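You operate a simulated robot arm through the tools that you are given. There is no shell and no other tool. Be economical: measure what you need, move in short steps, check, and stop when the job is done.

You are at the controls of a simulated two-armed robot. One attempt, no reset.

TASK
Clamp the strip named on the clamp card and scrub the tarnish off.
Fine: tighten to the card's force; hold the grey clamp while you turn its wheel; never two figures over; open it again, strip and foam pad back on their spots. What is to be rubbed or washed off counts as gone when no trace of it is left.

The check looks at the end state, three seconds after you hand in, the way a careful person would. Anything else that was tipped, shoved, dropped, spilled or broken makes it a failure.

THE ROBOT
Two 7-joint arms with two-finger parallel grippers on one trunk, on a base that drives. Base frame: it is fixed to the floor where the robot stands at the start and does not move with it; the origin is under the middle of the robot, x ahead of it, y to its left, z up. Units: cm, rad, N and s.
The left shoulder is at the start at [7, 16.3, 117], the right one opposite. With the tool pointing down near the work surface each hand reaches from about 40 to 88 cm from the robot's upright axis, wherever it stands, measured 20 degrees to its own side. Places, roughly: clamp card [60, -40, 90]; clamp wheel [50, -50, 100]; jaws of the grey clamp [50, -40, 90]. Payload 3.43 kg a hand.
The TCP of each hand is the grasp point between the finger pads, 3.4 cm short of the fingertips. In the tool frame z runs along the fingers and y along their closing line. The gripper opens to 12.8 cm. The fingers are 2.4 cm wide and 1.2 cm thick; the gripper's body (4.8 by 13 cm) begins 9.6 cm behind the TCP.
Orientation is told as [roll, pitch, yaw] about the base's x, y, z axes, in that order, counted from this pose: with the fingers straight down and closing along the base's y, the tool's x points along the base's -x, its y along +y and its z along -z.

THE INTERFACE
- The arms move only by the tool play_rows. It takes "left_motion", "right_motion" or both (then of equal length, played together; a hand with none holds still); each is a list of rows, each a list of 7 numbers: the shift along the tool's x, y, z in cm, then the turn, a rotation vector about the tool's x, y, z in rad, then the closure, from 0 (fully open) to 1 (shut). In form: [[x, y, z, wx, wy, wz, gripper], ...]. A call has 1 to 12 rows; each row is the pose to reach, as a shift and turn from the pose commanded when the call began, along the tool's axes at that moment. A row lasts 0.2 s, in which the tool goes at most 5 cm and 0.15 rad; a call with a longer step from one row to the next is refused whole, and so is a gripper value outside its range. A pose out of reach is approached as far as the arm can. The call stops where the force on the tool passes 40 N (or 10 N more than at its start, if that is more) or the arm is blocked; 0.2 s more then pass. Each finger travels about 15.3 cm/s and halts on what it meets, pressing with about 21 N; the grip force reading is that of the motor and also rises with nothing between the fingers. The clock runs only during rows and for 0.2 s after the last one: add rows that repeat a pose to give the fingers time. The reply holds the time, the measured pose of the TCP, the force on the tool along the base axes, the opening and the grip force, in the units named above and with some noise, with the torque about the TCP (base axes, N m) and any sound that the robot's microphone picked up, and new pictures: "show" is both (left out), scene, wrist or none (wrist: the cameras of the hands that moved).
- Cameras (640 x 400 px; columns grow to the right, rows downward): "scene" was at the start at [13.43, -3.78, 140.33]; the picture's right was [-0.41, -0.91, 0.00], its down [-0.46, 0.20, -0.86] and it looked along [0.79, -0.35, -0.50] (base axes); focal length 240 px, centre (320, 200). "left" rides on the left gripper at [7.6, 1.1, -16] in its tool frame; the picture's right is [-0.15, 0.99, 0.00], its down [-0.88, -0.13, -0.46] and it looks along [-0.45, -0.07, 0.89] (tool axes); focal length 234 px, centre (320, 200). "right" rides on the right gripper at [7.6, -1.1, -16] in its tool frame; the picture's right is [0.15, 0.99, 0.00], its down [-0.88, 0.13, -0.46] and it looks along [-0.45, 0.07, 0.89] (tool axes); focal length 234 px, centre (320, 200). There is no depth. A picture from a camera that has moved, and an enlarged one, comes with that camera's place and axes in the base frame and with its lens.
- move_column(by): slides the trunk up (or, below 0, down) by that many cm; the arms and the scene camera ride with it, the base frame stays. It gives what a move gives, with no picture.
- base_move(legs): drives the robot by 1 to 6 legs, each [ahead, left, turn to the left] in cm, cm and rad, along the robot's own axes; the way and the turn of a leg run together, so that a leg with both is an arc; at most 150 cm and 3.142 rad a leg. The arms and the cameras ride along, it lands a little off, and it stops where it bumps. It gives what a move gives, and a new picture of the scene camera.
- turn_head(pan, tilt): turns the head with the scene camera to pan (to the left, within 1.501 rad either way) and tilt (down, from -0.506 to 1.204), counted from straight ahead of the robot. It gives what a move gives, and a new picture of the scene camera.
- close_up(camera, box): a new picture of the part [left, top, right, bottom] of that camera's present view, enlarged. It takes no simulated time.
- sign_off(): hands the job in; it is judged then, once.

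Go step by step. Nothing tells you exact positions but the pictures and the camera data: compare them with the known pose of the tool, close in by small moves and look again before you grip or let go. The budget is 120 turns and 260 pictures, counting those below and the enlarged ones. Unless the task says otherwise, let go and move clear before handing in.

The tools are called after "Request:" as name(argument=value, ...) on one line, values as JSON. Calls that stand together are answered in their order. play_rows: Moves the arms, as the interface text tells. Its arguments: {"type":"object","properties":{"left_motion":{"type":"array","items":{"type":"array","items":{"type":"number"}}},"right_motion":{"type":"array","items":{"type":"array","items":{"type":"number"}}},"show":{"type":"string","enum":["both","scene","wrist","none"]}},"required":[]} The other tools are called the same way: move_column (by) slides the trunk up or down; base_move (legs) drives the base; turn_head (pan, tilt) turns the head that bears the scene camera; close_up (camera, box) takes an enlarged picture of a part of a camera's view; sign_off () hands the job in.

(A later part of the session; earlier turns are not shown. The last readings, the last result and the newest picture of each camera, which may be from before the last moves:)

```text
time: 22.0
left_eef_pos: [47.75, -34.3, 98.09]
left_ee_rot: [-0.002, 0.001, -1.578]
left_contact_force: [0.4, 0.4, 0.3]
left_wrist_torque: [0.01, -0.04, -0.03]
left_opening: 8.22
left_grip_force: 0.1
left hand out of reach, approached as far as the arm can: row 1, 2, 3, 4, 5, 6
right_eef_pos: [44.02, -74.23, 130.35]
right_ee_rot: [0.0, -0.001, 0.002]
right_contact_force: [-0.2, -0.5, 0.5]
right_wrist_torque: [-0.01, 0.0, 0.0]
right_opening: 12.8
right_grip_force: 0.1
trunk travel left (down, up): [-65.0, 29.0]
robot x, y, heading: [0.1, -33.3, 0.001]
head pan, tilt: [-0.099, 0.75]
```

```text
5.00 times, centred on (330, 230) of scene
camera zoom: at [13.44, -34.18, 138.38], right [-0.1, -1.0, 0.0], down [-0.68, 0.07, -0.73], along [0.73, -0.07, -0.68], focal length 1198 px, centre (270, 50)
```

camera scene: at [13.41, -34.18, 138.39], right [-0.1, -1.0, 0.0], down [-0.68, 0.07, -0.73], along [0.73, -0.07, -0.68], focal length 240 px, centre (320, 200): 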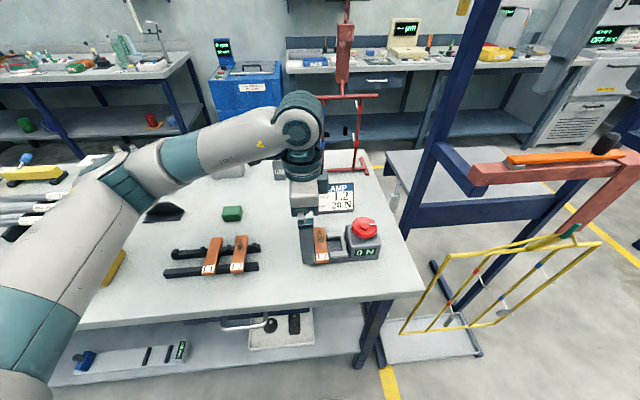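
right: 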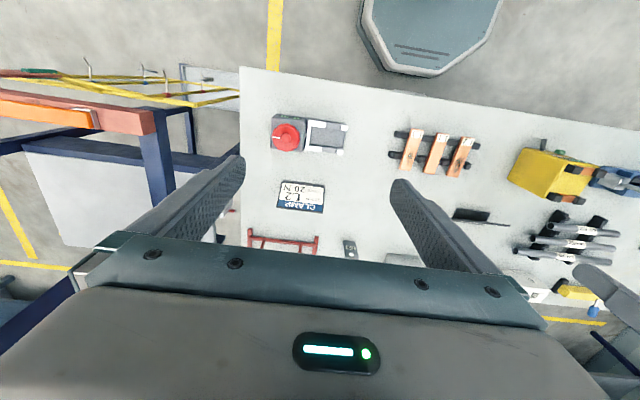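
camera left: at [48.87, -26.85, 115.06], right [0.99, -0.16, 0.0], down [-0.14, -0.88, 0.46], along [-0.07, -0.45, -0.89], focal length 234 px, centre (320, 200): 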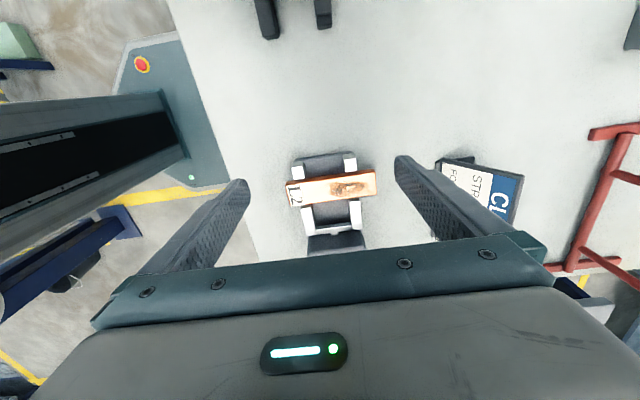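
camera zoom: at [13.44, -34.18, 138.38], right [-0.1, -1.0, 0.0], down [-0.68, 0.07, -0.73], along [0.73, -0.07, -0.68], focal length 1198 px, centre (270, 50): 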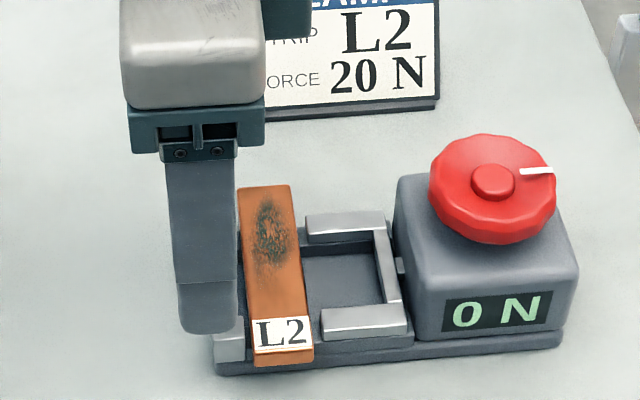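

The arm's limit keeps this hand from going lower, so I'll raise it 4 cm relative to the trunk, re-centre it and lower the trunk instead.

Request:
play_rows(left_motion=[[-0.05, 0.1, -3, 0, 0, 0, 0.1], [-0.1, 0.15, -5, 0, 0, 0, 0], [-0.1, 0.15, -5, 0, 0, 0, 0]], show="none")

Request:
move_column(by=-6)

Request:
close_up(camera="left", box=[180, 60, 460, 235])

Request:
close_up(camera="scene", box=[270, 170, 390, 250])

```text
time: 22.8
left_eef_pos: [48.0, -34.57, 103.1]
left_ee_rot: [-0.001, -0.001, -1.581]
left_contact_force: [0.8, -0.2, 0.4]
left_wrist_torque: [0.01, 0.0, 0.01]
left_opening: 12.8
left_grip_force: 0.0
right_eef_pos: [44.08, -74.25, 130.44]
right_ee_rot: [0.002, -0.001, 0.002]
right_contact_force: [0.4, 0.5, 0.5]
right_wrist_torque: [0.03, 0.0, -0.03]
right_opening: 12.8
right_grip_force: 0.1
trunk travel left (down, up): [-65.0, 29.0]
robot x, y, heading: [-0.03, -33.35, 0.004]
head pan, tilt: [-0.099, 0.75]
```

```text
time: 23.8
left_eef_pos: [47.92, -34.47, 97.12]
left_ee_rot: [-0.001, -0.001, -1.58]
left_contact_force: [-0.7, 0.9, 0.1]
left_wrist_torque: [0.0, 0.02, -0.01]
left_opening: 12.78
left_grip_force: 0.0
right_eef_pos: [44.02, -74.22, 124.32]
right_ee_rot: [0.0, 0.0, 0.0]
right_contact_force: [-0.1, 0.4, 0.7]
right_wrist_torque: [-0.04, 0.01, -0.03]
right_opening: 12.81
right_grip_force: 0.0
trunk travel left (down, up): [-59.0, 35.0]
robot x, y, heading: [0.28, -33.41, 0.002]
head pan, tilt: [-0.099, 0.75]
```

```text
2.29 times, centred on (320, 148) of left
camera zoom: at [49.05, -26.97, 113.05], right [0.99, -0.16, 0.0], down [-0.14, -0.88, 0.46], along [-0.07, -0.45, -0.89], focal length 535 px, centre (320, 320)
```

zoom: 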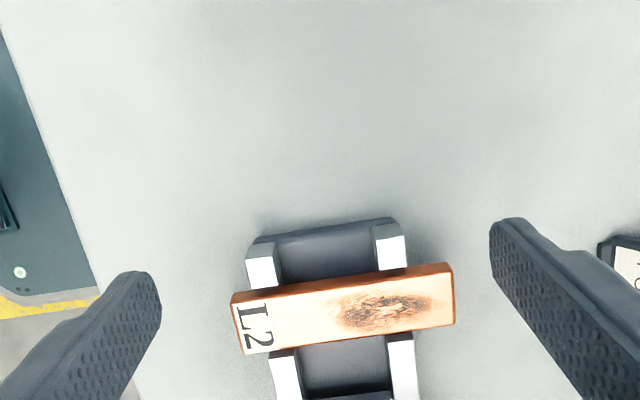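

```text
5.00 times, centred on (330, 210) of scene
camera zoom: at [13.43, -34.17, 132.39], right [-0.1, -1.0, 0.0], down [-0.68, 0.07, -0.73], along [0.73, -0.07, -0.68], focal length 1198 px, centre (270, 150)
```

zoom: 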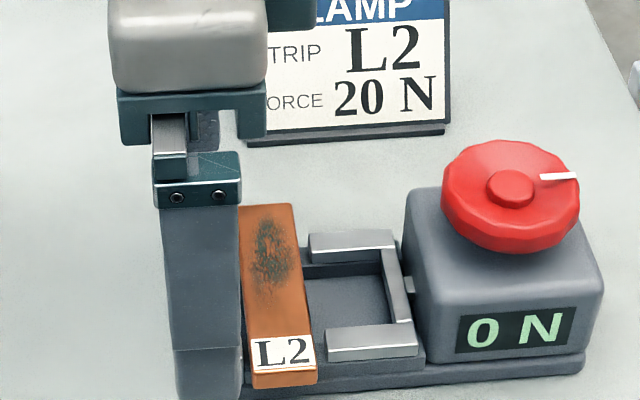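

The centring holds as the trunk goes down. I'll lower it another 5 cm.

Request:
move_column(by=-5)

Request:
play_rows(left_motion=[[0, 0, 0, 0, 0, 0, 0.2], [0, 0, 0, 0, 0, 0, 0.35], [0, 0, 0, 0, 0, 0, 0.39], [0, 0, 0, 0, 0, 0, 0.39]], show="none")

Request:
close_up(camera="left", box=[180, 60, 460, 235])

Request:
close_up(camera="scene", box=[270, 160, 390, 240])

```text
time: 24.7
left_eef_pos: [47.9, -34.45, 92.12]
left_ee_rot: [0.0, -0.001, -1.58]
left_contact_force: [0.6, 0.4, 0.1]
left_wrist_torque: [0.02, 0.0, 0.01]
left_opening: 12.78
left_grip_force: 0.0
right_eef_pos: [44.0, -74.37, 119.28]
right_ee_rot: [0.0, -0.001, 0.003]
right_contact_force: [0.2, 0.0, 0.6]
right_wrist_torque: [0.0, -0.04, 0.0]
right_opening: 12.8
right_grip_force: 0.0
trunk travel left (down, up): [-54.0, 40.0]
robot x, y, heading: [0.09, -33.0, 0.002]
head pan, tilt: [-0.099, 0.75]
```

```text
time: 25.7
left_eef_pos: [47.83, -34.45, 92.09]
left_ee_rot: [-0.001, 0.0, -1.582]
left_contact_force: [0.3, -0.2, 0.0]
left_wrist_torque: [0.01, -0.01, 0.0]
left_opening: 7.79
left_grip_force: 0.1
right_eef_pos: [44.01, -74.34, 119.36]
right_ee_rot: [0.002, 0.002, 0.004]
right_contact_force: [0.0, -0.2, 0.2]
right_wrist_torque: [0.02, 0.01, -0.01]
right_opening: 12.8
right_grip_force: 0.0
trunk travel left (down, up): [-54.0, 40.0]
robot x, y, heading: [0.27, -33.08, 0.002]
head pan, tilt: [-0.099, 0.75]
```

```text
2.29 times, centred on (320, 148) of left
camera zoom: at [49.05, -26.97, 108.04], right [0.99, -0.16, 0.0], down [-0.14, -0.88, 0.46], along [-0.07, -0.45, -0.89], focal length 535 px, centre (320, 320)
```

zoom: 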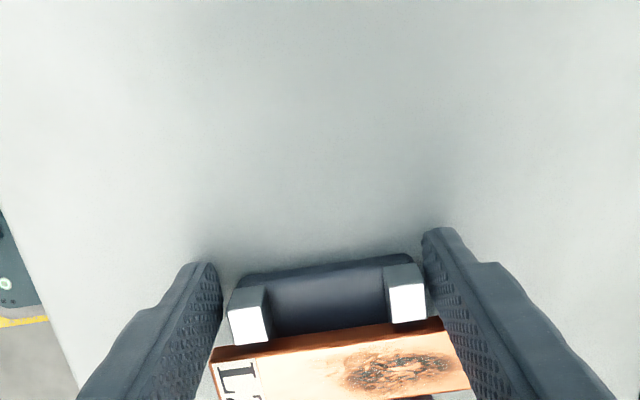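

```text
5.00 times, centred on (330, 200) of scene
camera zoom: at [13.44, -34.18, 127.38], right [-0.1, -1.0, 0.0], down [-0.68, 0.07, -0.73], along [0.73, -0.07, -0.68], focal length 1198 px, centre (270, 200)
```

zoom: 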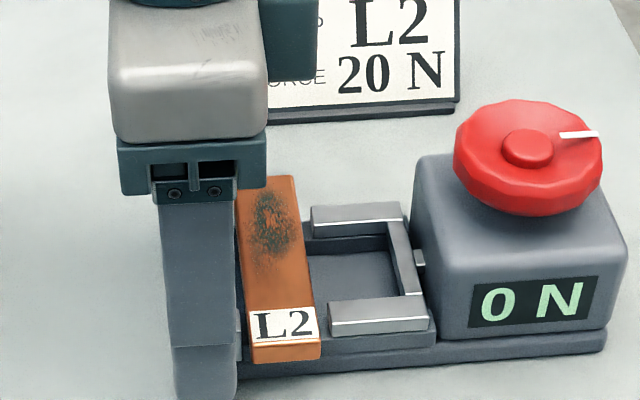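

The hand needs about 0.2 cm more in +x to be centred. I'll shift it, then close gently on the clamp.

Request:
play_rows(left_motion=[[0, 0.2, 0, 0, 0, 0, 0.39], [0, 0.2, 0, 0, 0, 0, 0.42], [0, 0.2, 0, 0, 0, 0, 0.44], [0, 0.2, 0, 0, 0, 0, 0.46], [0, 0.2, 0, 0, 0, 0, 0.55], [0, 0.2, 0, 0, 0, 0, 0.55]], show="none")

Request:
close_up(camera="left", box=[180, 60, 460, 235])

Request:
close_up(camera="scene", box=[270, 160, 390, 240])

```text
time: 27.1
left_eef_pos: [47.99, -34.43, 92.05]
left_ee_rot: [-0.002, 0.001, -1.581]
left_contact_force: [-0.4, 0.5, 0.7]
left_wrist_torque: [0.03, 0.08, 0.01]
left_opening: 6.99
left_grip_force: 21.1
right_eef_pos: [43.98, -74.3, 119.32]
right_ee_rot: [0.0, 0.0, 0.002]
right_contact_force: [-0.2, -0.1, 0.2]
right_wrist_torque: [0.0, -0.01, -0.03]
right_opening: 12.78
right_grip_force: 0.1
trunk travel left (down, up): [-54.0, 40.0]
robot x, y, heading: [-0.1, -33.24, -0.002]
head pan, tilt: [-0.099, 0.75]
```

```text
2.29 times, centred on (320, 148) of left
camera zoom: at [49.23, -26.96, 108.05], right [0.99, -0.16, 0.0], down [-0.14, -0.88, 0.46], along [-0.07, -0.45, -0.89], focal length 535 px, centre (320, 320)
```

zoom: 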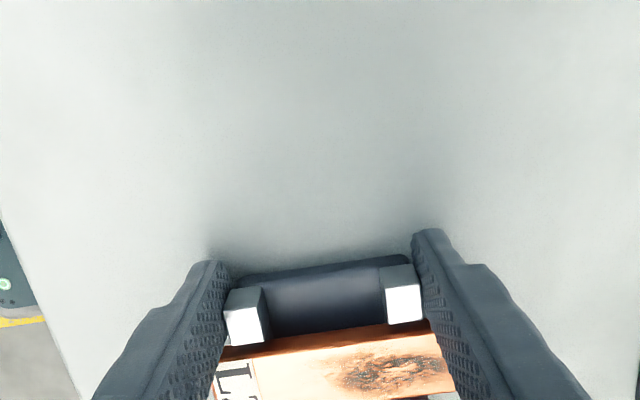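

```text
5.00 times, centred on (330, 200) of scene
camera zoom: at [13.43, -34.18, 127.39], right [-0.1, -1.0, 0.0], down [-0.68, 0.07, -0.73], along [0.73, -0.07, -0.68], focal length 1198 px, centre (270, 200)
```

zoom: 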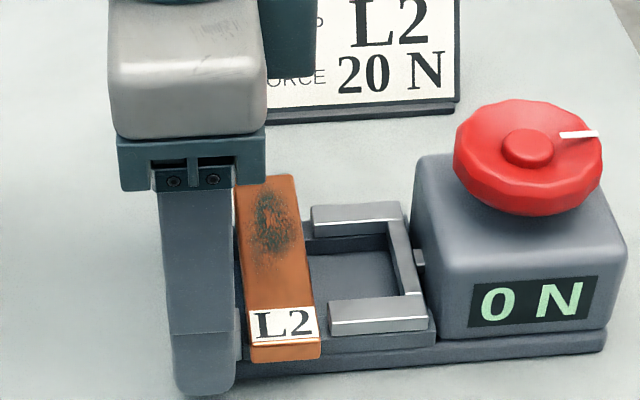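

The left hand now holds the clamp, and it hasn't shifted. Next the right hand goes above the wheel (47.6,-47.6), turned in advance to yaw +1.4 so it can turn clockwise.

Request:
play_rows(right_motion=[[-0.3, 2.3, 1, 0, 0, -0.127, 0.2], [-0.6, 4.6, 2, 0, 0, -0.255, 0.3], [-0.9, 6.9, 3, 0, 0, -0.382, 0.36], [-1.2, 9.2, 4, 0, 0, -0.509, 0.36], [-1.5, 11.5, 5, 0, 0, -0.636, 0.36], [-1.8, 13.8, 6, 0, 0, -0.764, 0.36], [-2.1, 16.1, 7, 0, 0, -0.89, 0.36], [-2.4, 18.4, 8, 0, 0, -1.018, 0.36], [-2.7, 20.7, 9, 0, 0, -1.145, 0.36], [-3, 23, 10, 0, 0, -1.273, 0.36], [-3.6, 26.7, 11, 0, 0, -1.4, 0.36], [-3.6, 26.7, 11, 0, 0, -1.4, 0.36]])

Request:
close_up(camera="right", box=[160, 40, 480, 240])

Request:
close_up(camera="scene", box=[270, 160, 390, 240])

```text
time: 27.6
left_eef_pos: [47.89, -34.55, 91.99]
left_ee_rot: [-0.001, 0.002, -1.584]
left_contact_force: [-2.1, -2.2, 3.6]
left_wrist_torque: [0.54, 0.08, -0.01]
left_opening: 6.96
left_grip_force: 21.2
right_eef_pos: [44.11, -72.49, 119.06]
right_ee_rot: [-0.012, -0.013, 0.116]
right_contact_force: [-3.3, -4.0, 12.4]
right_wrist_torque: [-0.72, 0.07, -0.06]
right_opening: 9.19
right_grip_force: 2.2
trunk travel left (down, up): [-54.0, 40.0]
robot x, y, heading: [-0.16, -33.31, 0.001]
head pan, tilt: [-0.099, 0.75]
stopped in row 2 (right hand): the force on the tool passed its limit (the readings are from after the stop); the commanded pose is now the measured one
camera scene: at [13.28, -34.23, 127.42], right [-0.1, -0.99, 0.0], down [-0.68, 0.07, -0.73], along [0.73, -0.07, -0.68], focal length 240 px, centre (320, 200)
camera right: at [36.41, -74.18, 134.9], right [-0.26, 0.97, -0.01], down [0.85, 0.24, 0.47], along [0.45, 0.11, -0.88], focal length 234 px, centre (320, 200)
```

scene: 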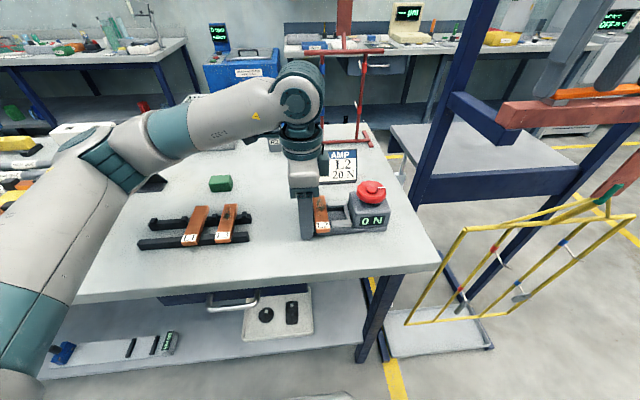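
right: 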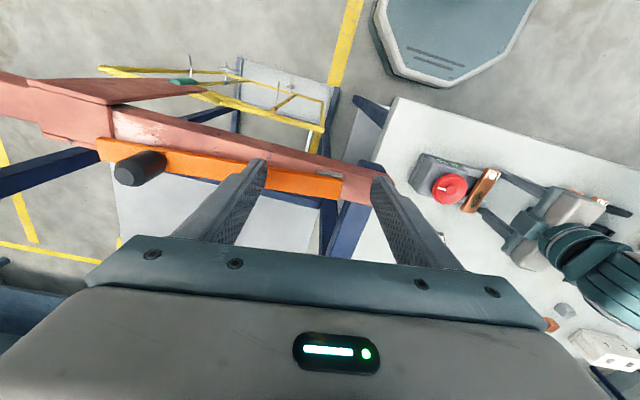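

```text
2.00 times, centred on (320, 140) of right
camera zoom: at [36.41, -74.18, 134.9], right [-0.26, 0.97, -0.01], down [0.85, 0.24, 0.47], along [0.45, 0.11, -0.88], focal length 468 px, centre (320, 320)
```

zoom: 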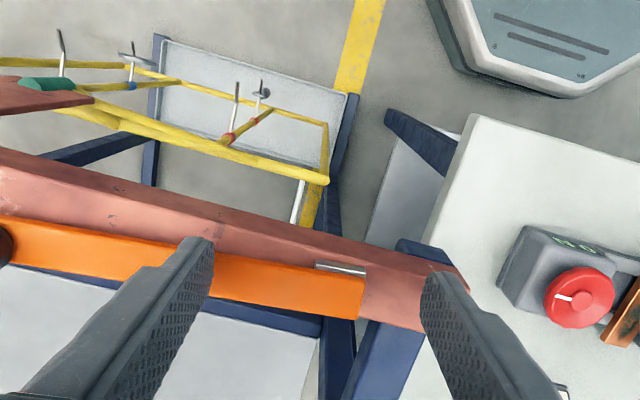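

```text
5.00 times, centred on (330, 200) of scene
camera zoom: at [13.28, -34.23, 127.42], right [-0.1, -0.99, 0.0], down [-0.68, 0.07, -0.73], along [0.73, -0.07, -0.68], focal length 1198 px, centre (270, 200)
```

zoom: 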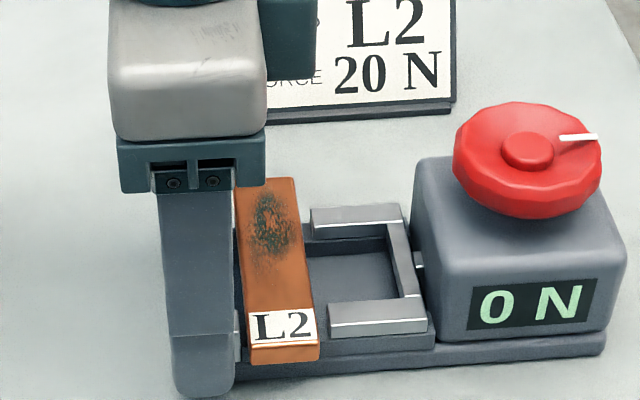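

The right fingers touched the beam of the stand beside the table, and the call stopped at once. I'll lift the right hand straight up and look before going on.

Request:
play_rows(right_motion=[[0, 0, -2, 0, 0, 0, 0.28], [0, 0, -6, 0, 0, 0, 0.28], [0, 0, -10, 0, 0, 0, 0.28], [0, 0, -13, 0, 0, 0, 0.28]], show="wrist")

Request:
turn_head(pan=-0.75, tilt=0.45)

```text
time: 28.6
left_eef_pos: [47.97, -34.66, 92.14]
left_ee_rot: [-0.002, 0.003, -1.583]
left_contact_force: [-5.5, -1.7, 11.9]
left_wrist_torque: [-0.57, 0.16, -0.11]
left_opening: 6.98
left_grip_force: 20.4
right_eef_pos: [43.94, -72.39, 131.92]
right_ee_rot: [-0.01, -0.013, 0.117]
right_contact_force: [0.3, -0.2, -0.3]
right_wrist_torque: [0.02, 0.0, 0.01]
right_opening: 9.24
right_grip_force: 0.2
trunk travel left (down, up): [-54.0, 40.0]
robot x, y, heading: [0.18, -33.17, 0.001]
head pan, tilt: [-0.099, 0.75]
camera right: at [36.34, -74.09, 147.75], right [-0.26, 0.97, -0.01], down [0.85, 0.24, 0.46], along [0.45, 0.11, -0.89], focal length 234 px, centre (320, 200)
```

right: 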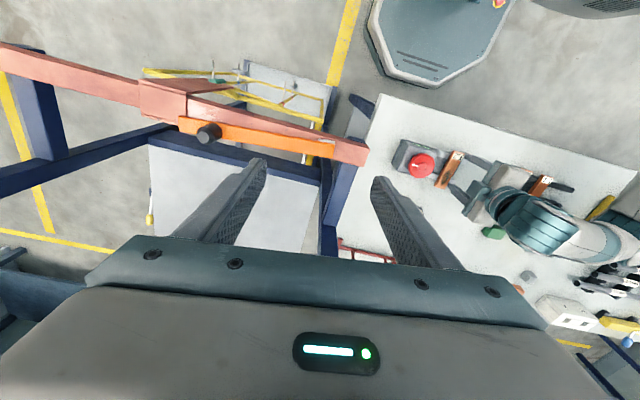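

```text
time: 29.6
left_eef_pos: [47.94, -34.58, 92.06]
left_ee_rot: [-0.001, 0.004, -1.582]
left_contact_force: [-3.4, -3.9, 14.9]
left_wrist_torque: [-0.49, 0.08, -0.16]
left_opening: 7.0
left_grip_force: 21.0
right_eef_pos: [43.91, -72.32, 132.0]
right_ee_rot: [-0.009, -0.012, 0.116]
right_contact_force: [1.0, 0.7, 0.9]
right_wrist_torque: [-0.01, -0.01, 0.03]
right_opening: 9.21
right_grip_force: 0.1
trunk travel left (down, up): [-54.0, 40.0]
robot x, y, heading: [0.22, -33.05, 0.001]
head pan, tilt: [-0.75, 0.45]
camera scene: at [11.76, -39.71, 130.04], right [-0.68, -0.73, 0.0], down [-0.32, 0.3, -0.9], along [0.66, -0.61, -0.43], focal length 240 px, centre (320, 200)
```

scene: 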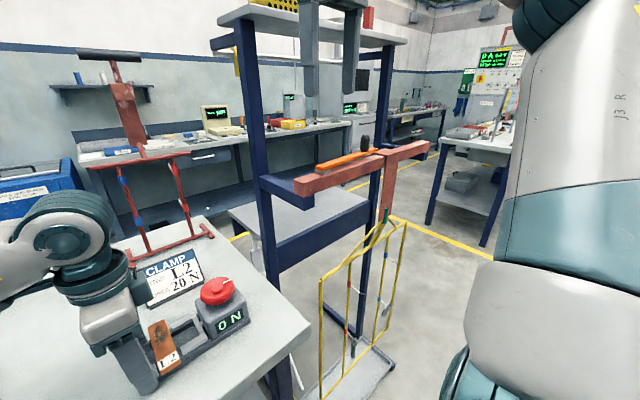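

The beam's end is near (44,-65,114), so the right hand must travel high. I'll move it across at z≈132 to above the wheel, turned to yaw ≈1.4.

Request:
play_rows(right_motion=[[-0.55, 2, 0, 0, 0, -0.116, 0.3], [-1.1, 4, 0, 0, 0, -0.23, 0.36], [-1.65, 6.1, 0, 0, 0, -0.35, 0.36], [-2.2, 8.1, 0, 0, 0, -0.466, 0.36], [-2.75, 10.1, 0, 0, 0, -0.58, 0.36], [-3.3, 12.1, 0, 0, 0, -0.7, 0.36], [-3.85, 14.2, 0, 0, 0, -0.815, 0.36], [-4.4, 16.2, 0, 0, 0, -0.93, 0.36], [-4.95, 18.2, 0, 0, 0, -1.05, 0.36], [-5.5, 20.2, 0, 0, 0, -1.165, 0.36], [-6.54, 24.1, 0, 0, 0, -1.28, 0.36], [-6.54, 24.1, 0, 0, 0, -1.28, 0.36]], show="none")

Request:
turn_head(pan=-0.25, tilt=0.7)

Request:
close_up(camera="right", box=[160, 40, 480, 240])

```text
time: 32.2
left_eef_pos: [48.1, -34.54, 92.04]
left_ee_rot: [-0.002, 0.004, -1.582]
left_contact_force: [-3.3, 1.5, 9.0]
left_wrist_torque: [0.53, -0.1, -0.02]
left_opening: 6.98
left_grip_force: 21.0
right_eef_pos: [38.74, -48.85, 123.54]
right_ee_rot: [-0.015, 0.006, 1.395]
right_contact_force: [-0.5, 0.4, 0.5]
right_wrist_torque: [-0.04, -0.02, 0.01]
right_opening: 8.17
right_grip_force: 0.1
right hand out of reach, approached as far as the arm can: row 5, 6, 7, 8, 9, 10, 11, 12
trunk travel left (down, up): [-54.0, 40.0]
robot x, y, heading: [0.24, -33.32, -0.003]
head pan, tilt: [-0.75, 0.45]
```

```text
time: 33.1
left_eef_pos: [48.06, -34.45, 92.02]
left_ee_rot: [-0.001, 0.002, -1.583]
left_contact_force: [-3.1, 2.8, 5.3]
left_wrist_torque: [0.56, -0.17, 0.08]
left_opening: 6.99
left_grip_force: 21.0
right_eef_pos: [38.77, -48.85, 123.47]
right_ee_rot: [-0.016, 0.005, 1.394]
right_contact_force: [0.3, -0.6, -0.6]
right_wrist_torque: [-0.04, -0.01, 0.03]
right_opening: 8.19
right_grip_force: 0.0
trunk travel left (down, up): [-54.0, 40.0]
robot x, y, heading: [0.27, -33.52, -0.001]
head pan, tilt: [-0.25, 0.7]
camera scene: at [13.35, -35.47, 127.82], right [-0.25, -0.97, 0.0], down [-0.62, 0.16, -0.77], along [0.74, -0.19, -0.64], focal length 240 px, centre (320, 200)
```

scene: 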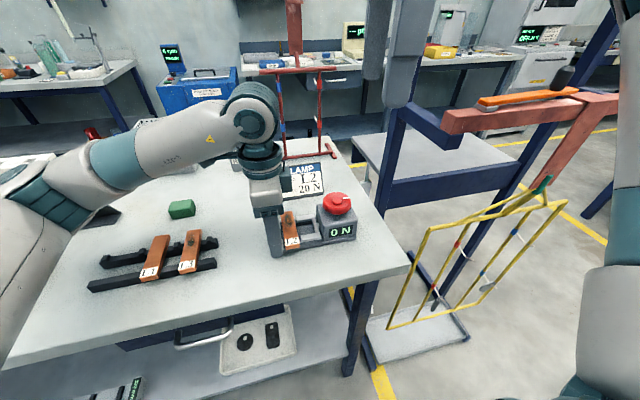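

```text
2.00 times, centred on (320, 140) of right
camera zoom: at [38.39, -56.28, 139.47], right [-1.0, 0.03, -0.01], down [0.02, 0.89, 0.45], along [0.03, 0.45, -0.89], focal length 468 px, centre (320, 320)
```

zoom: 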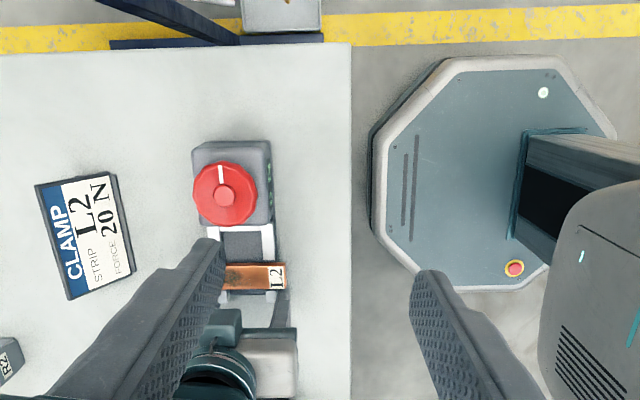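

The right hand is reaching over the wheel but sits short in x. I'll bring it forward and down to hover above the wheel.

Request:
play_rows(right_motion=[[-0.7, -2.1, 3.4, 0, 0, 0, 0.36], [-1.4, -4.3, 6.8, 0, 0, 0, 0.36], [-2.1, -6.4, 10.2, 0, 0, 0, 0.36], [-2.8, -8.54, 13.5, 0, 0, 0, 0.36], [-2.8, -8.54, 13.5, 0, 0, 0, 0.36]])

Request:
close_up(camera="right", box=[200, 60, 440, 210])

```text
time: 34.3
left_eef_pos: [48.03, -34.51, 91.99]
left_ee_rot: [-0.002, 0.001, -1.583]
left_contact_force: [0.3, 0.8, 4.7]
left_wrist_torque: [-0.23, -0.25, -0.1]
left_opening: 6.99
left_grip_force: 21.6
right_eef_pos: [45.39, -47.18, 110.46]
right_ee_rot: [-0.017, 0.009, 1.393]
right_contact_force: [0.5, -0.2, 0.5]
right_wrist_torque: [-0.01, -0.02, -0.01]
right_opening: 8.19
right_grip_force: 0.1
right hand out of reach, approached as far as the arm can: row 3, 4, 5
trunk travel left (down, up): [-54.0, 40.0]
robot x, y, heading: [-0.31, -32.88, 0.004]
head pan, tilt: [-0.25, 0.7]
camera scene: at [13.41, -35.5, 127.81], right [-0.25, -0.97, 0.0], down [-0.62, 0.16, -0.77], along [0.74, -0.19, -0.64], focal length 240 px, centre (320, 200)
camera right: at [45.04, -54.54, 126.51], right [-1.0, 0.03, -0.01], down [0.02, 0.89, 0.45], along [0.03, 0.45, -0.89], focal length 234 px, centre (320, 200)
```

scene: 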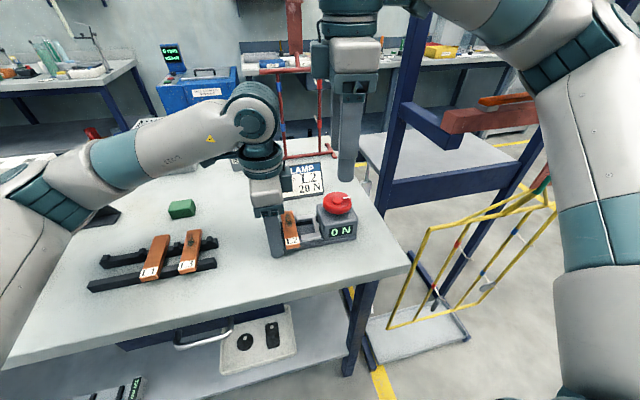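
right: 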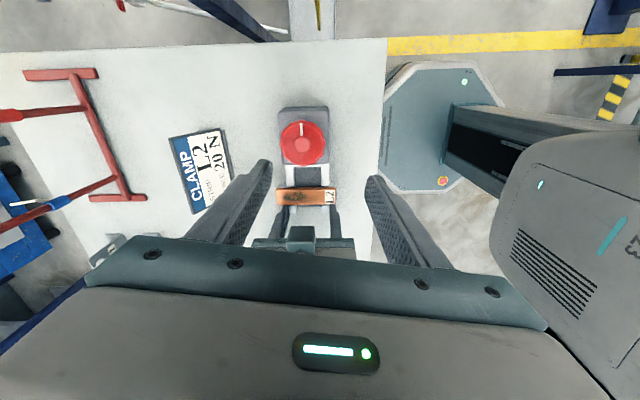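

```text
2.67 times, centred on (320, 135) of right
camera zoom: at [45.04, -54.54, 126.51], right [-1.0, 0.03, -0.01], down [0.02, 0.89, 0.45], along [0.03, 0.45, -0.89], focal length 624 px, centre (320, 373)
```

zoom: 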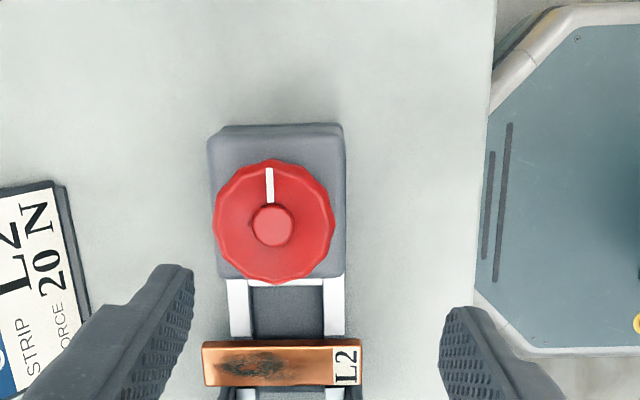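

The wheel's centre is at about (47.9,-47.6). Yaw 1.4 is near the arm's limit, so I'll use yaw 1.0 and lower to just above the wheel.

Request:
play_rows(right_motion=[[0, -0.8, 1, -0.006, -0.003, 0.14, 0.36], [0, -1.6, 3, -0.012, -0.006, 0.28, 0.36], [0, -2.5, 5, -0.017, -0.009, 0.394, 0.36], [0, -2.5, 6.4, -0.017, -0.009, 0.394, 0.36], [0, -2.5, 6.4, -0.017, -0.009, 0.394, 0.36]], show="none")

Request:
close_up(camera="right", box=[200, 60, 440, 210])

Request:
close_up(camera="scene", box=[250, 160, 370, 250])

```text
time: 35.5
left_eef_pos: [47.94, -34.59, 92.11]
left_ee_rot: [0.0, 0.004, -1.582]
left_contact_force: [1.1, -1.7, 5.2]
left_wrist_torque: [-0.42, -0.26, 0.3]
left_opening: 7.01
left_grip_force: 20.7
right_eef_pos: [48.02, -47.7, 104.16]
right_ee_rot: [0.004, -0.002, 1.002]
right_contact_force: [0.3, -1.0, -0.7]
right_wrist_torque: [0.01, -0.02, 0.01]
right_opening: 8.2
right_grip_force: 0.0
trunk travel left (down, up): [-54.0, 40.0]
robot x, y, heading: [-0.13, -33.55, 0.001]
head pan, tilt: [-0.25, 0.7]
```

```text
2.67 times, centred on (320, 135) of right
camera zoom: at [44.92, -54.63, 120.01], right [-0.91, 0.41, 0.0], down [0.36, 0.81, 0.46], along [0.19, 0.42, -0.89], focal length 624 px, centre (320, 373)
```

zoom: 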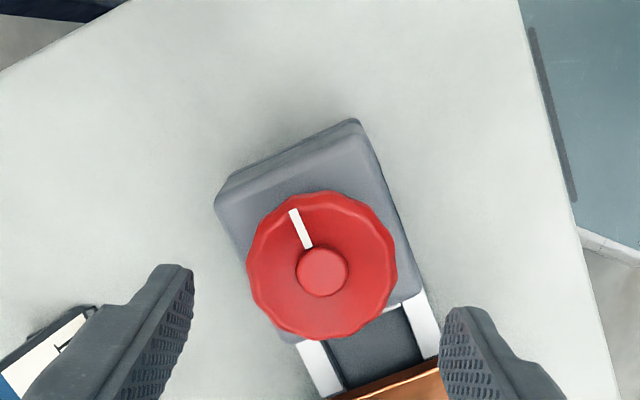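

```text
4.44 times, centred on (310, 205) of scene
camera zoom: at [13.41, -35.52, 127.81], right [-0.25, -0.97, 0.0], down [-0.62, 0.16, -0.76], along [0.74, -0.19, -0.64], focal length 1065 px, centre (364, 178)
```

zoom: 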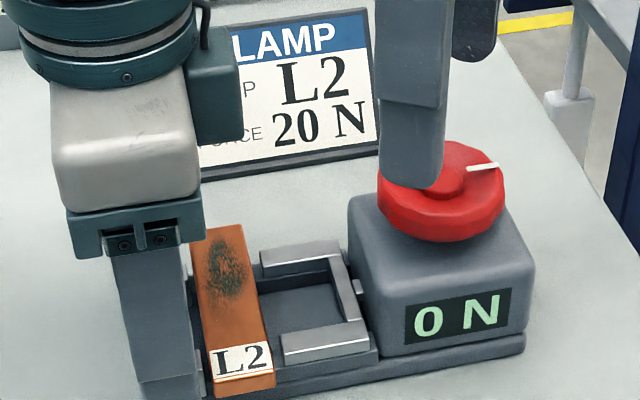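

The wheel is centred between the fingers. I'll descend so the tips straddle the rim, above the box top, and close.

Request:
play_rows(right_motion=[[0.14, 0.03, 2.5, 0, 0, 0, 0.36], [0.14, 0.03, 5.1, 0, 0, 0, 0.36], [0.14, 0.03, 5.1, 0, 0, 0, 0.45], [0.14, 0.03, 5.1, 0, 0, 0, 0.53], [0.14, 0.03, 5.1, 0, 0, 0, 0.68], [0.14, 0.03, 5.1, 0, 0, 0, 0.68]], show="none")

Request:
close_up(camera="scene", box=[250, 160, 370, 250])

```text
time: 36.9
left_eef_pos: [48.06, -34.49, 92.04]
left_ee_rot: [-0.003, 0.004, -1.583]
left_contact_force: [2.6, -3.0, 6.5]
left_wrist_torque: [0.0, -0.27, 0.12]
left_opening: 7.01
left_grip_force: 20.7
right_eef_pos: [47.91, -47.8, 98.92]
right_ee_rot: [0.002, -0.004, 1.004]
right_contact_force: [-1.9, 1.7, -0.1]
right_wrist_torque: [0.12, -0.04, 0.01]
right_opening: 5.71
right_grip_force: 20.8
trunk travel left (down, up): [-54.0, 40.0]
robot x, y, heading: [0.41, -33.05, -0.001]
head pan, tilt: [-0.25, 0.7]
```

```text
4.44 times, centred on (310, 205) of scene
camera zoom: at [13.41, -35.52, 127.81], right [-0.25, -0.97, 0.0], down [-0.62, 0.16, -0.76], along [0.74, -0.19, -0.64], focal length 1065 px, centre (364, 178)
```

zoom: 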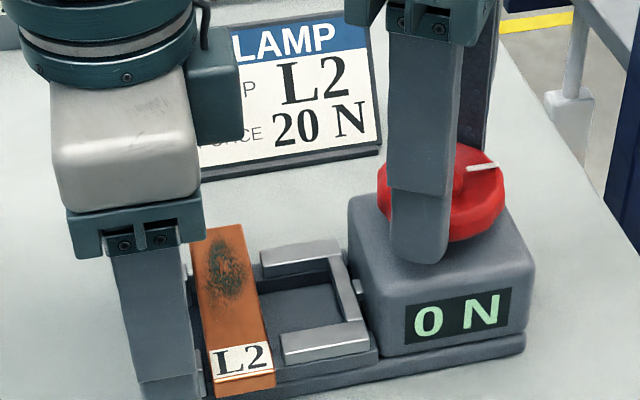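

The wheel is gripped. I'll turn it clockwise 0.4 rad as a test, then check the display and jaws.

Request:
play_rows(right_motion=[[0, 0, 0, 0, 0, 0.1, 0.68], [0, 0, 0, 0, 0, 0.2, 0.68], [0, 0, 0, 0, 0, 0.3, 0.68], [0, 0, 0, 0, 0, 0.4, 0.68], [0, 0, 0, 0, 0, 0.4, 0.68]], show="none")

Request:
close_up(camera="scene", box=[250, 160, 370, 250])

```text
time: 38.1
left_eef_pos: [48.1, -34.57, 92.01]
left_ee_rot: [-0.004, 0.001, -1.583]
left_contact_force: [1.0, -2.7, 12.1]
left_wrist_torque: [-0.35, -0.28, 0.0]
left_opening: 7.02
left_grip_force: 21.0
right_eef_pos: [47.98, -47.75, 98.87]
right_ee_rot: [0.005, -0.002, 0.602]
right_contact_force: [0.1, 1.7, -4.3]
right_wrist_torque: [-0.13, 0.01, 0.02]
right_opening: 5.74
right_grip_force: 21.2
trunk travel left (down, up): [-54.0, 40.0]
robot x, y, heading: [-0.21, -33.07, -0.001]
head pan, tilt: [-0.25, 0.7]
```

```text
4.44 times, centred on (310, 205) of scene
camera zoom: at [13.43, -35.51, 127.81], right [-0.25, -0.97, 0.0], down [-0.62, 0.16, -0.76], along [0.74, -0.19, -0.64], focal length 1065 px, centre (364, 178)
```

zoom: 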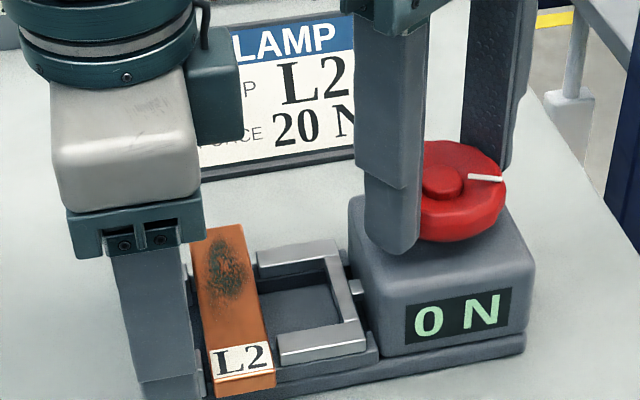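

Clockwise closes the jaw, by about 0.2 cm for 0.4 rad. I'll turn another 0.7 rad, since the jaw isn't near contact yet.

Request:
play_rows(right_motion=[[0, 0, 0, 0, 0, 0.1, 0.68], [0, 0, 0, 0, 0, 0.2, 0.68], [0, 0, 0, 0, 0, 0.3, 0.68], [0, 0, 0, 0, 0, 0.4, 0.68], [0, 0, 0, 0, 0, 0.5, 0.68], [0, 0, 0, 0, 0, 0.6, 0.68], [0, 0, 0, 0, 0, 0.7, 0.68], [0, 0, 0, 0, 0, 0.7, 0.68]], show="none")

Request:
close_up(camera="scene", box=[250, 160, 370, 250])

```text
time: 39.9
left_eef_pos: [48.03, -34.58, 92.08]
left_ee_rot: [-0.003, 0.004, -1.582]
left_contact_force: [-2.1, 1.2, 10.9]
left_wrist_torque: [-0.51, -0.2, -0.09]
left_opening: 6.98
left_grip_force: 21.3
right_eef_pos: [47.91, -47.7, 99.07]
right_ee_rot: [0.003, 0.0, -0.1]
right_contact_force: [0.9, -1.1, -4.2]
right_wrist_torque: [-0.23, -0.08, -0.02]
right_opening: 5.73
right_grip_force: 20.8
trunk travel left (down, up): [-54.0, 40.0]
robot x, y, heading: [0.08, -33.21, 0.003]
head pan, tilt: [-0.25, 0.7]
```

```text
4.44 times, centred on (310, 205) of scene
camera zoom: at [13.42, -35.52, 127.81], right [-0.25, -0.97, 0.0], down [-0.62, 0.16, -0.76], along [0.74, -0.19, -0.64], focal length 1065 px, centre (364, 178)
```

zoom: 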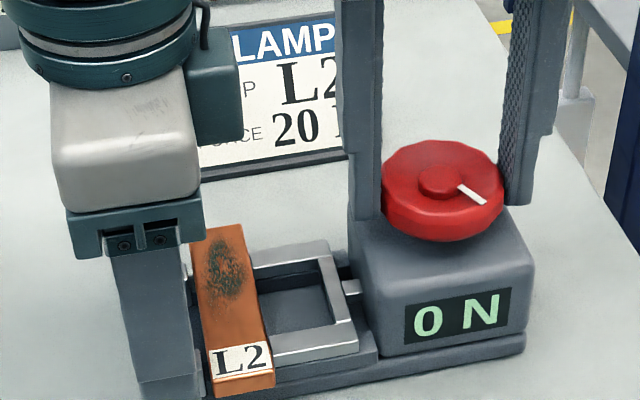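

The jaw is nearly at the strip. I'll release the wheel, turn back to yaw 1.0 and grip again for the fine tightening.

Request:
play_rows(right_motion=[[0, 0, 0, 0, 0, 0, 0.45], [0, 0, 0, 0, 0, 0, 0.36], [0, 0, 0, 0, 0, -0.14, 0.36], [0, 0, 0, 0, 0, -0.28, 0.36], [0, 0, 0, 0, 0, -0.42, 0.36], [0, 0, 0, 0, 0, -0.56, 0.36], [0, 0, 0, 0, 0, -0.7, 0.36], [0, 0, 0, 0, 0, -0.84, 0.36], [0, 0, 0, 0, 0, -0.98, 0.36], [0, 0, 0, 0, 0, -1.1, 0.36], [0, 0, 0, 0, 0, -1.1, 0.5], [0, 0, 0, 0, 0, -1.1, 0.55]], show="none")

Request:
play_rows(right_motion=[[0, 0, 0, 0, 0, 0, 0.68], [0, 0, 0, 0, 0, 0, 0.68], [0, 0, 0, 0, 0, 0.1, 0.68], [0, 0, 0, 0, 0, 0.2, 0.68], [0, 0, 0, 0, 0, 0.2, 0.68]], show="none")

Request:
close_up(camera="scene", box=[250, 160, 370, 250])

```text
time: 42.5
left_eef_pos: [48.16, -34.56, 92.07]
left_ee_rot: [-0.002, 0.004, -1.582]
left_contact_force: [0.1, -0.8, 0.0]
left_wrist_torque: [0.29, -0.29, 0.05]
left_opening: 7.0
left_grip_force: 20.7
right_eef_pos: [48.01, -47.73, 98.99]
right_ee_rot: [0.004, -0.004, 1.006]
right_contact_force: [-0.1, 0.2, 0.3]
right_wrist_torque: [0.02, 0.03, 0.0]
right_opening: 5.77
right_grip_force: 0.2
trunk travel left (down, up): [-54.0, 40.0]
robot x, y, heading: [0.11, -33.52, -0.002]
head pan, tilt: [-0.25, 0.7]
```

```text
time: 43.7
left_eef_pos: [48.11, -34.53, 92.07]
left_ee_rot: [-0.003, 0.001, -1.583]
left_contact_force: [0.1, -2.4, 0.0]
left_wrist_torque: [0.35, -0.02, 0.04]
left_opening: 7.0
left_grip_force: 20.8
right_eef_pos: [47.83, -47.83, 99.06]
right_ee_rot: [0.004, -0.004, 0.801]
right_contact_force: [-0.3, 3.6, 0.3]
right_wrist_torque: [0.09, -0.18, 0.0]
right_opening: 5.72
right_grip_force: 21.1
trunk travel left (down, up): [-54.0, 40.0]
robot x, y, heading: [-0.18, -33.16, 0.003]
head pan, tilt: [-0.25, 0.7]
```

```text
4.44 times, centred on (310, 205) of scene
camera zoom: at [13.44, -35.5, 127.81], right [-0.25, -0.97, 0.0], down [-0.62, 0.16, -0.76], along [0.74, -0.19, -0.64], focal length 1065 px, centre (364, 178)
```

zoom: 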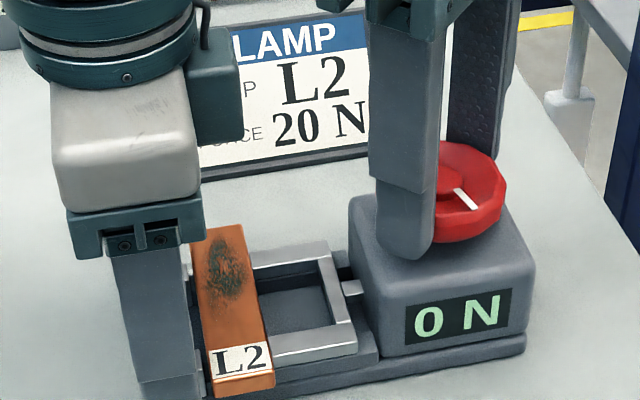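

Still 0 N. I'll continue in small increments.

Request:
play_rows(right_motion=[[0, 0, 0, 0, 0, 0.07, 0.68], [0, 0, 0, 0, 0, 0.14, 0.68], [0, 0, 0, 0, 0, 0.14, 0.68]], show="none")

Request:
close_up(camera="scene", box=[250, 160, 370, 250])

```text
time: 44.5
left_eef_pos: [48.09, -34.51, 91.93]
left_ee_rot: [-0.004, 0.003, -1.582]
left_contact_force: [-1.9, -0.2, -0.9]
left_wrist_torque: [-0.18, -0.18, -0.15]
left_opening: 6.98
left_grip_force: 20.6
right_eef_pos: [48.01, -47.82, 99.04]
right_ee_rot: [0.003, -0.002, 0.661]
right_contact_force: [1.8, 0.6, -0.4]
right_wrist_torque: [-0.08, -0.12, -0.02]
right_opening: 5.73
right_grip_force: 21.5
trunk travel left (down, up): [-54.0, 40.0]
robot x, y, heading: [-0.14, -33.1, -0.002]
head pan, tilt: [-0.25, 0.7]
```

```text
4.44 times, centred on (310, 205) of scene
camera zoom: at [13.45, -35.5, 127.81], right [-0.25, -0.97, 0.0], down [-0.62, 0.16, -0.76], along [0.74, -0.19, -0.64], focal length 1065 px, centre (364, 178)
```

zoom: 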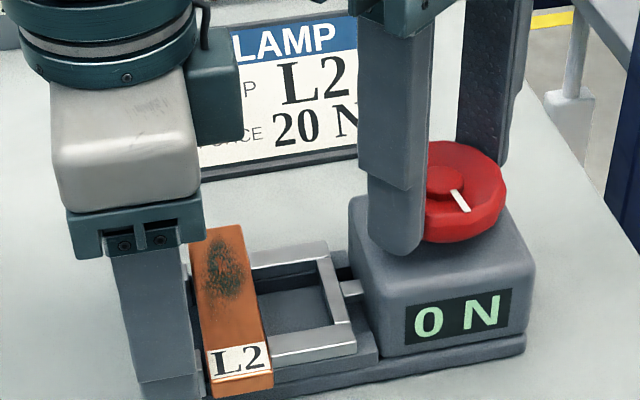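

The jaw is now pushing the strip toward the fixed blocks, and the display still reads 0 N. I'll continue.

Request:
play_rows(right_motion=[[0, 0, 0, 0, 0, 0.06, 0.68], [0, 0, 0, 0, 0, 0.12, 0.68], [0, 0, 0, 0, 0, 0.12, 0.68]], show="none")

Request:
close_up(camera="scene", box=[250, 160, 370, 250])

Request:
close_up(camera="left", box=[180, 60, 460, 235])

```text
time: 45.3
left_eef_pos: [48.14, -34.59, 92.05]
left_ee_rot: [-0.004, 0.003, -1.582]
left_contact_force: [-2.8, 0.1, -0.3]
left_wrist_torque: [-0.33, -0.32, -0.44]
left_opening: 7.01
left_grip_force: 20.9
right_eef_pos: [47.97, -47.75, 99.03]
right_ee_rot: [0.004, -0.001, 0.541]
right_contact_force: [2.5, -0.4, -0.1]
right_wrist_torque: [-0.12, -0.14, -0.02]
right_opening: 5.7
right_grip_force: 20.7
trunk travel left (down, up): [-54.0, 40.0]
robot x, y, heading: [0.02, -33.66, 0.001]
head pan, tilt: [-0.25, 0.7]
```

```text
4.44 times, centred on (310, 205) of scene
camera zoom: at [13.45, -35.5, 127.81], right [-0.25, -0.97, 0.0], down [-0.62, 0.16, -0.76], along [0.74, -0.19, -0.64], focal length 1065 px, centre (364, 178)
```

zoom: 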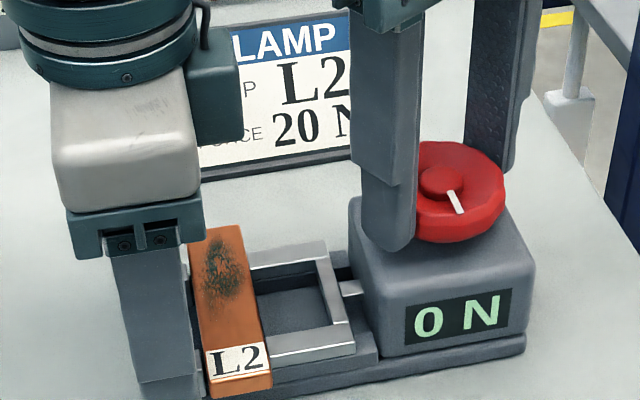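

```text
2.29 times, centred on (320, 148) of left
camera zoom: at [49.28, -27.06, 107.96], right [0.99, -0.16, 0.0], down [-0.14, -0.88, 0.45], along [-0.07, -0.45, -0.89], focal length 535 px, centre (320, 320)
```

zoom: 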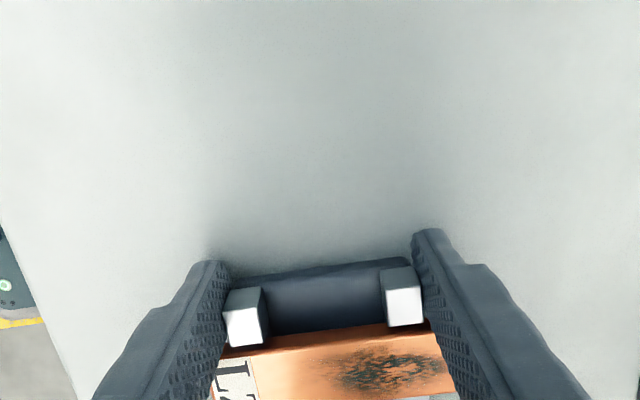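

The strip is close to the fixed blocks now, so I'll use smaller increments.

Request:
play_rows(right_motion=[[0, 0, 0, 0, 0, 0.06, 0.68], [0, 0, 0, 0, 0, 0.06, 0.68]], show="none")

Request:
close_up(camera="scene", box=[250, 160, 370, 250])

```text
time: 45.9
left_eef_pos: [48.12, -34.47, 91.98]
left_ee_rot: [-0.005, 0.006, -1.584]
left_contact_force: [-2.6, 1.1, 0.6]
left_wrist_torque: [-0.26, -0.19, -0.45]
left_opening: 6.97
left_grip_force: 20.9
right_eef_pos: [47.81, -47.75, 99.03]
right_ee_rot: [0.004, -0.002, 0.482]
right_contact_force: [2.3, -0.2, 0.1]
right_wrist_torque: [-0.13, -0.24, -0.03]
right_opening: 5.72
right_grip_force: 21.0
trunk travel left (down, up): [-54.0, 40.0]
robot x, y, heading: [-0.36, -33.39, -0.002]
head pan, tilt: [-0.25, 0.7]
```

```text
4.44 times, centred on (310, 205) of scene
camera zoom: at [13.44, -35.51, 127.81], right [-0.25, -0.97, 0.0], down [-0.62, 0.16, -0.76], along [0.74, -0.19, -0.64], focal length 1065 px, centre (364, 178)
```

zoom: 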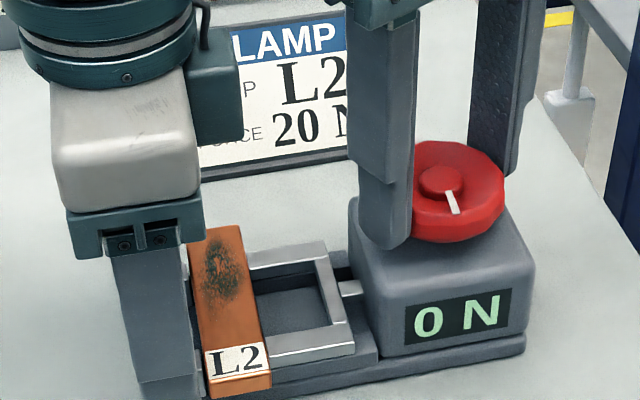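

Request:
play_rows(right_motion=[[0, 0, 0, 0, 0, 0.06, 0.68], [0, 0, 0, 0, 0, 0.06, 0.68]], show="none")

Request:
close_up(camera="scene", box=[250, 160, 370, 250])

```text
time: 46.5
left_eef_pos: [48.11, -34.53, 91.93]
left_ee_rot: [-0.002, 0.003, -1.583]
left_contact_force: [-2.2, 0.8, 0.7]
left_wrist_torque: [-0.17, -0.26, -0.38]
left_opening: 7.01
left_grip_force: 21.3
right_eef_pos: [48.02, -47.76, 98.94]
right_ee_rot: [0.004, -0.001, 0.421]
right_contact_force: [1.7, -2.2, 1.4]
right_wrist_torque: [-0.11, -0.09, 0.01]
right_opening: 5.72
right_grip_force: 21.2
trunk travel left (down, up): [-54.0, 40.0]
robot x, y, heading: [-0.25, -33.37, -0.001]
head pan, tilt: [-0.25, 0.7]
```

```text
4.44 times, centred on (310, 205) of scene
camera zoom: at [13.43, -35.51, 127.81], right [-0.25, -0.97, 0.0], down [-0.62, 0.16, -0.76], along [0.74, -0.19, -0.64], focal length 1065 px, centre (364, 178)
```

zoom: 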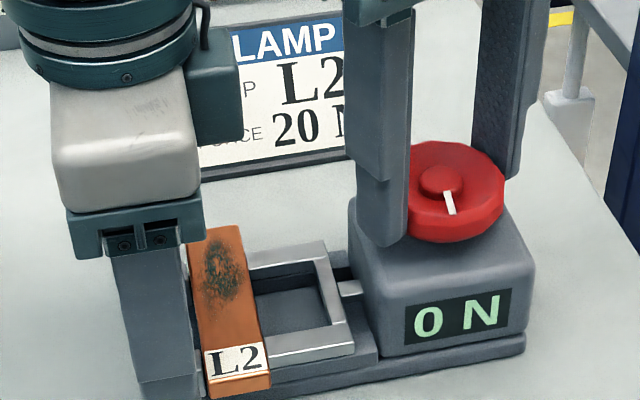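

Still 0 N, with the strip creeping toward the blocks. I'll keep turning.

Request:
play_rows(right_motion=[[0, 0, 0, 0, 0, 0.05, 0.68], [0, 0, 0, 0, 0, 0.1, 0.68], [0, 0, 0, 0, 0, 0.1, 0.68]], show="none")

Request:
close_up(camera="scene", box=[270, 190, 360, 250])

```text
time: 47.3
left_eef_pos: [48.07, -34.44, 92.06]
left_ee_rot: [-0.005, 0.004, -1.583]
left_contact_force: [0.0, 1.2, 1.2]
left_wrist_torque: [-0.15, -0.32, -0.24]
left_opening: 6.98
left_grip_force: 21.0
right_eef_pos: [47.88, -47.71, 99.05]
right_ee_rot: [0.002, -0.001, 0.321]
right_contact_force: [0.7, -4.4, 2.9]
right_wrist_torque: [-0.2, -0.1, 0.01]
right_opening: 5.74
right_grip_force: 20.6
trunk travel left (down, up): [-54.0, 40.0]
robot x, y, heading: [-0.04, -33.42, 0.002]
head pan, tilt: [-0.25, 0.7]
```

```text
6.67 times, centred on (315, 220) of scene
camera zoom: at [13.43, -35.52, 127.81], right [-0.25, -0.97, 0.0], down [-0.62, 0.16, -0.76], along [0.74, -0.19, -0.64], focal length 1597 px, centre (353, 67)
```

zoom: 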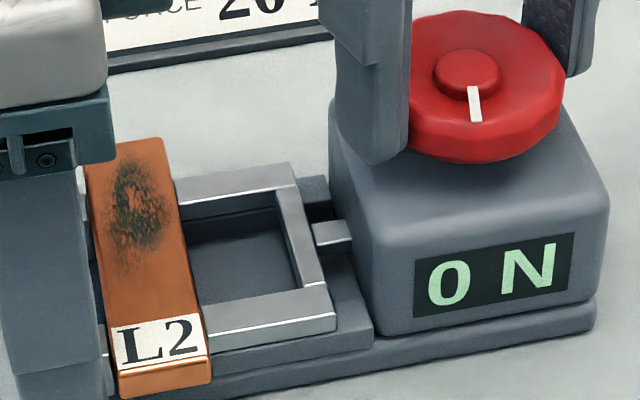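

A small gap is left between the strip and the fixed block. I'll continue in 0.06 steps.

Request:
play_rows(right_motion=[[0, 0, 0, 0, 0, 0.06, 0.68], [0, 0, 0, 0, 0, 0.06, 0.68]], show="none")

Request:
close_up(camera="scene", box=[270, 190, 360, 250])

```text
time: 47.9
left_eef_pos: [48.05, -34.53, 91.93]
left_ee_rot: [-0.004, 0.003, -1.583]
left_contact_force: [-1.5, 2.1, -0.4]
left_wrist_torque: [0.03, -0.32, -0.21]
left_opening: 6.98
left_grip_force: 20.8
right_eef_pos: [47.91, -47.76, 99.06]
right_ee_rot: [0.006, -0.003, 0.262]
right_contact_force: [2.5, -2.9, 1.8]
right_wrist_torque: [-0.16, -0.1, 0.03]
right_opening: 5.7
right_grip_force: 20.5
trunk travel left (down, up): [-54.0, 40.0]
robot x, y, heading: [0.07, -33.33, 0.001]
head pan, tilt: [-0.25, 0.7]
```

```text
6.67 times, centred on (315, 220) of scene
camera zoom: at [13.44, -35.52, 127.81], right [-0.25, -0.97, 0.0], down [-0.62, 0.16, -0.76], along [0.74, -0.19, -0.64], focal length 1597 px, centre (353, 67)
```

zoom: 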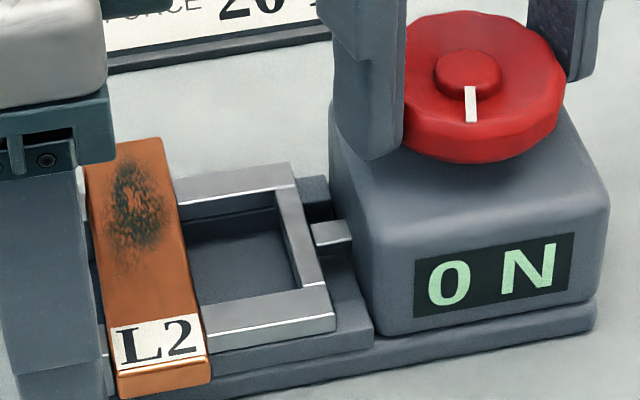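

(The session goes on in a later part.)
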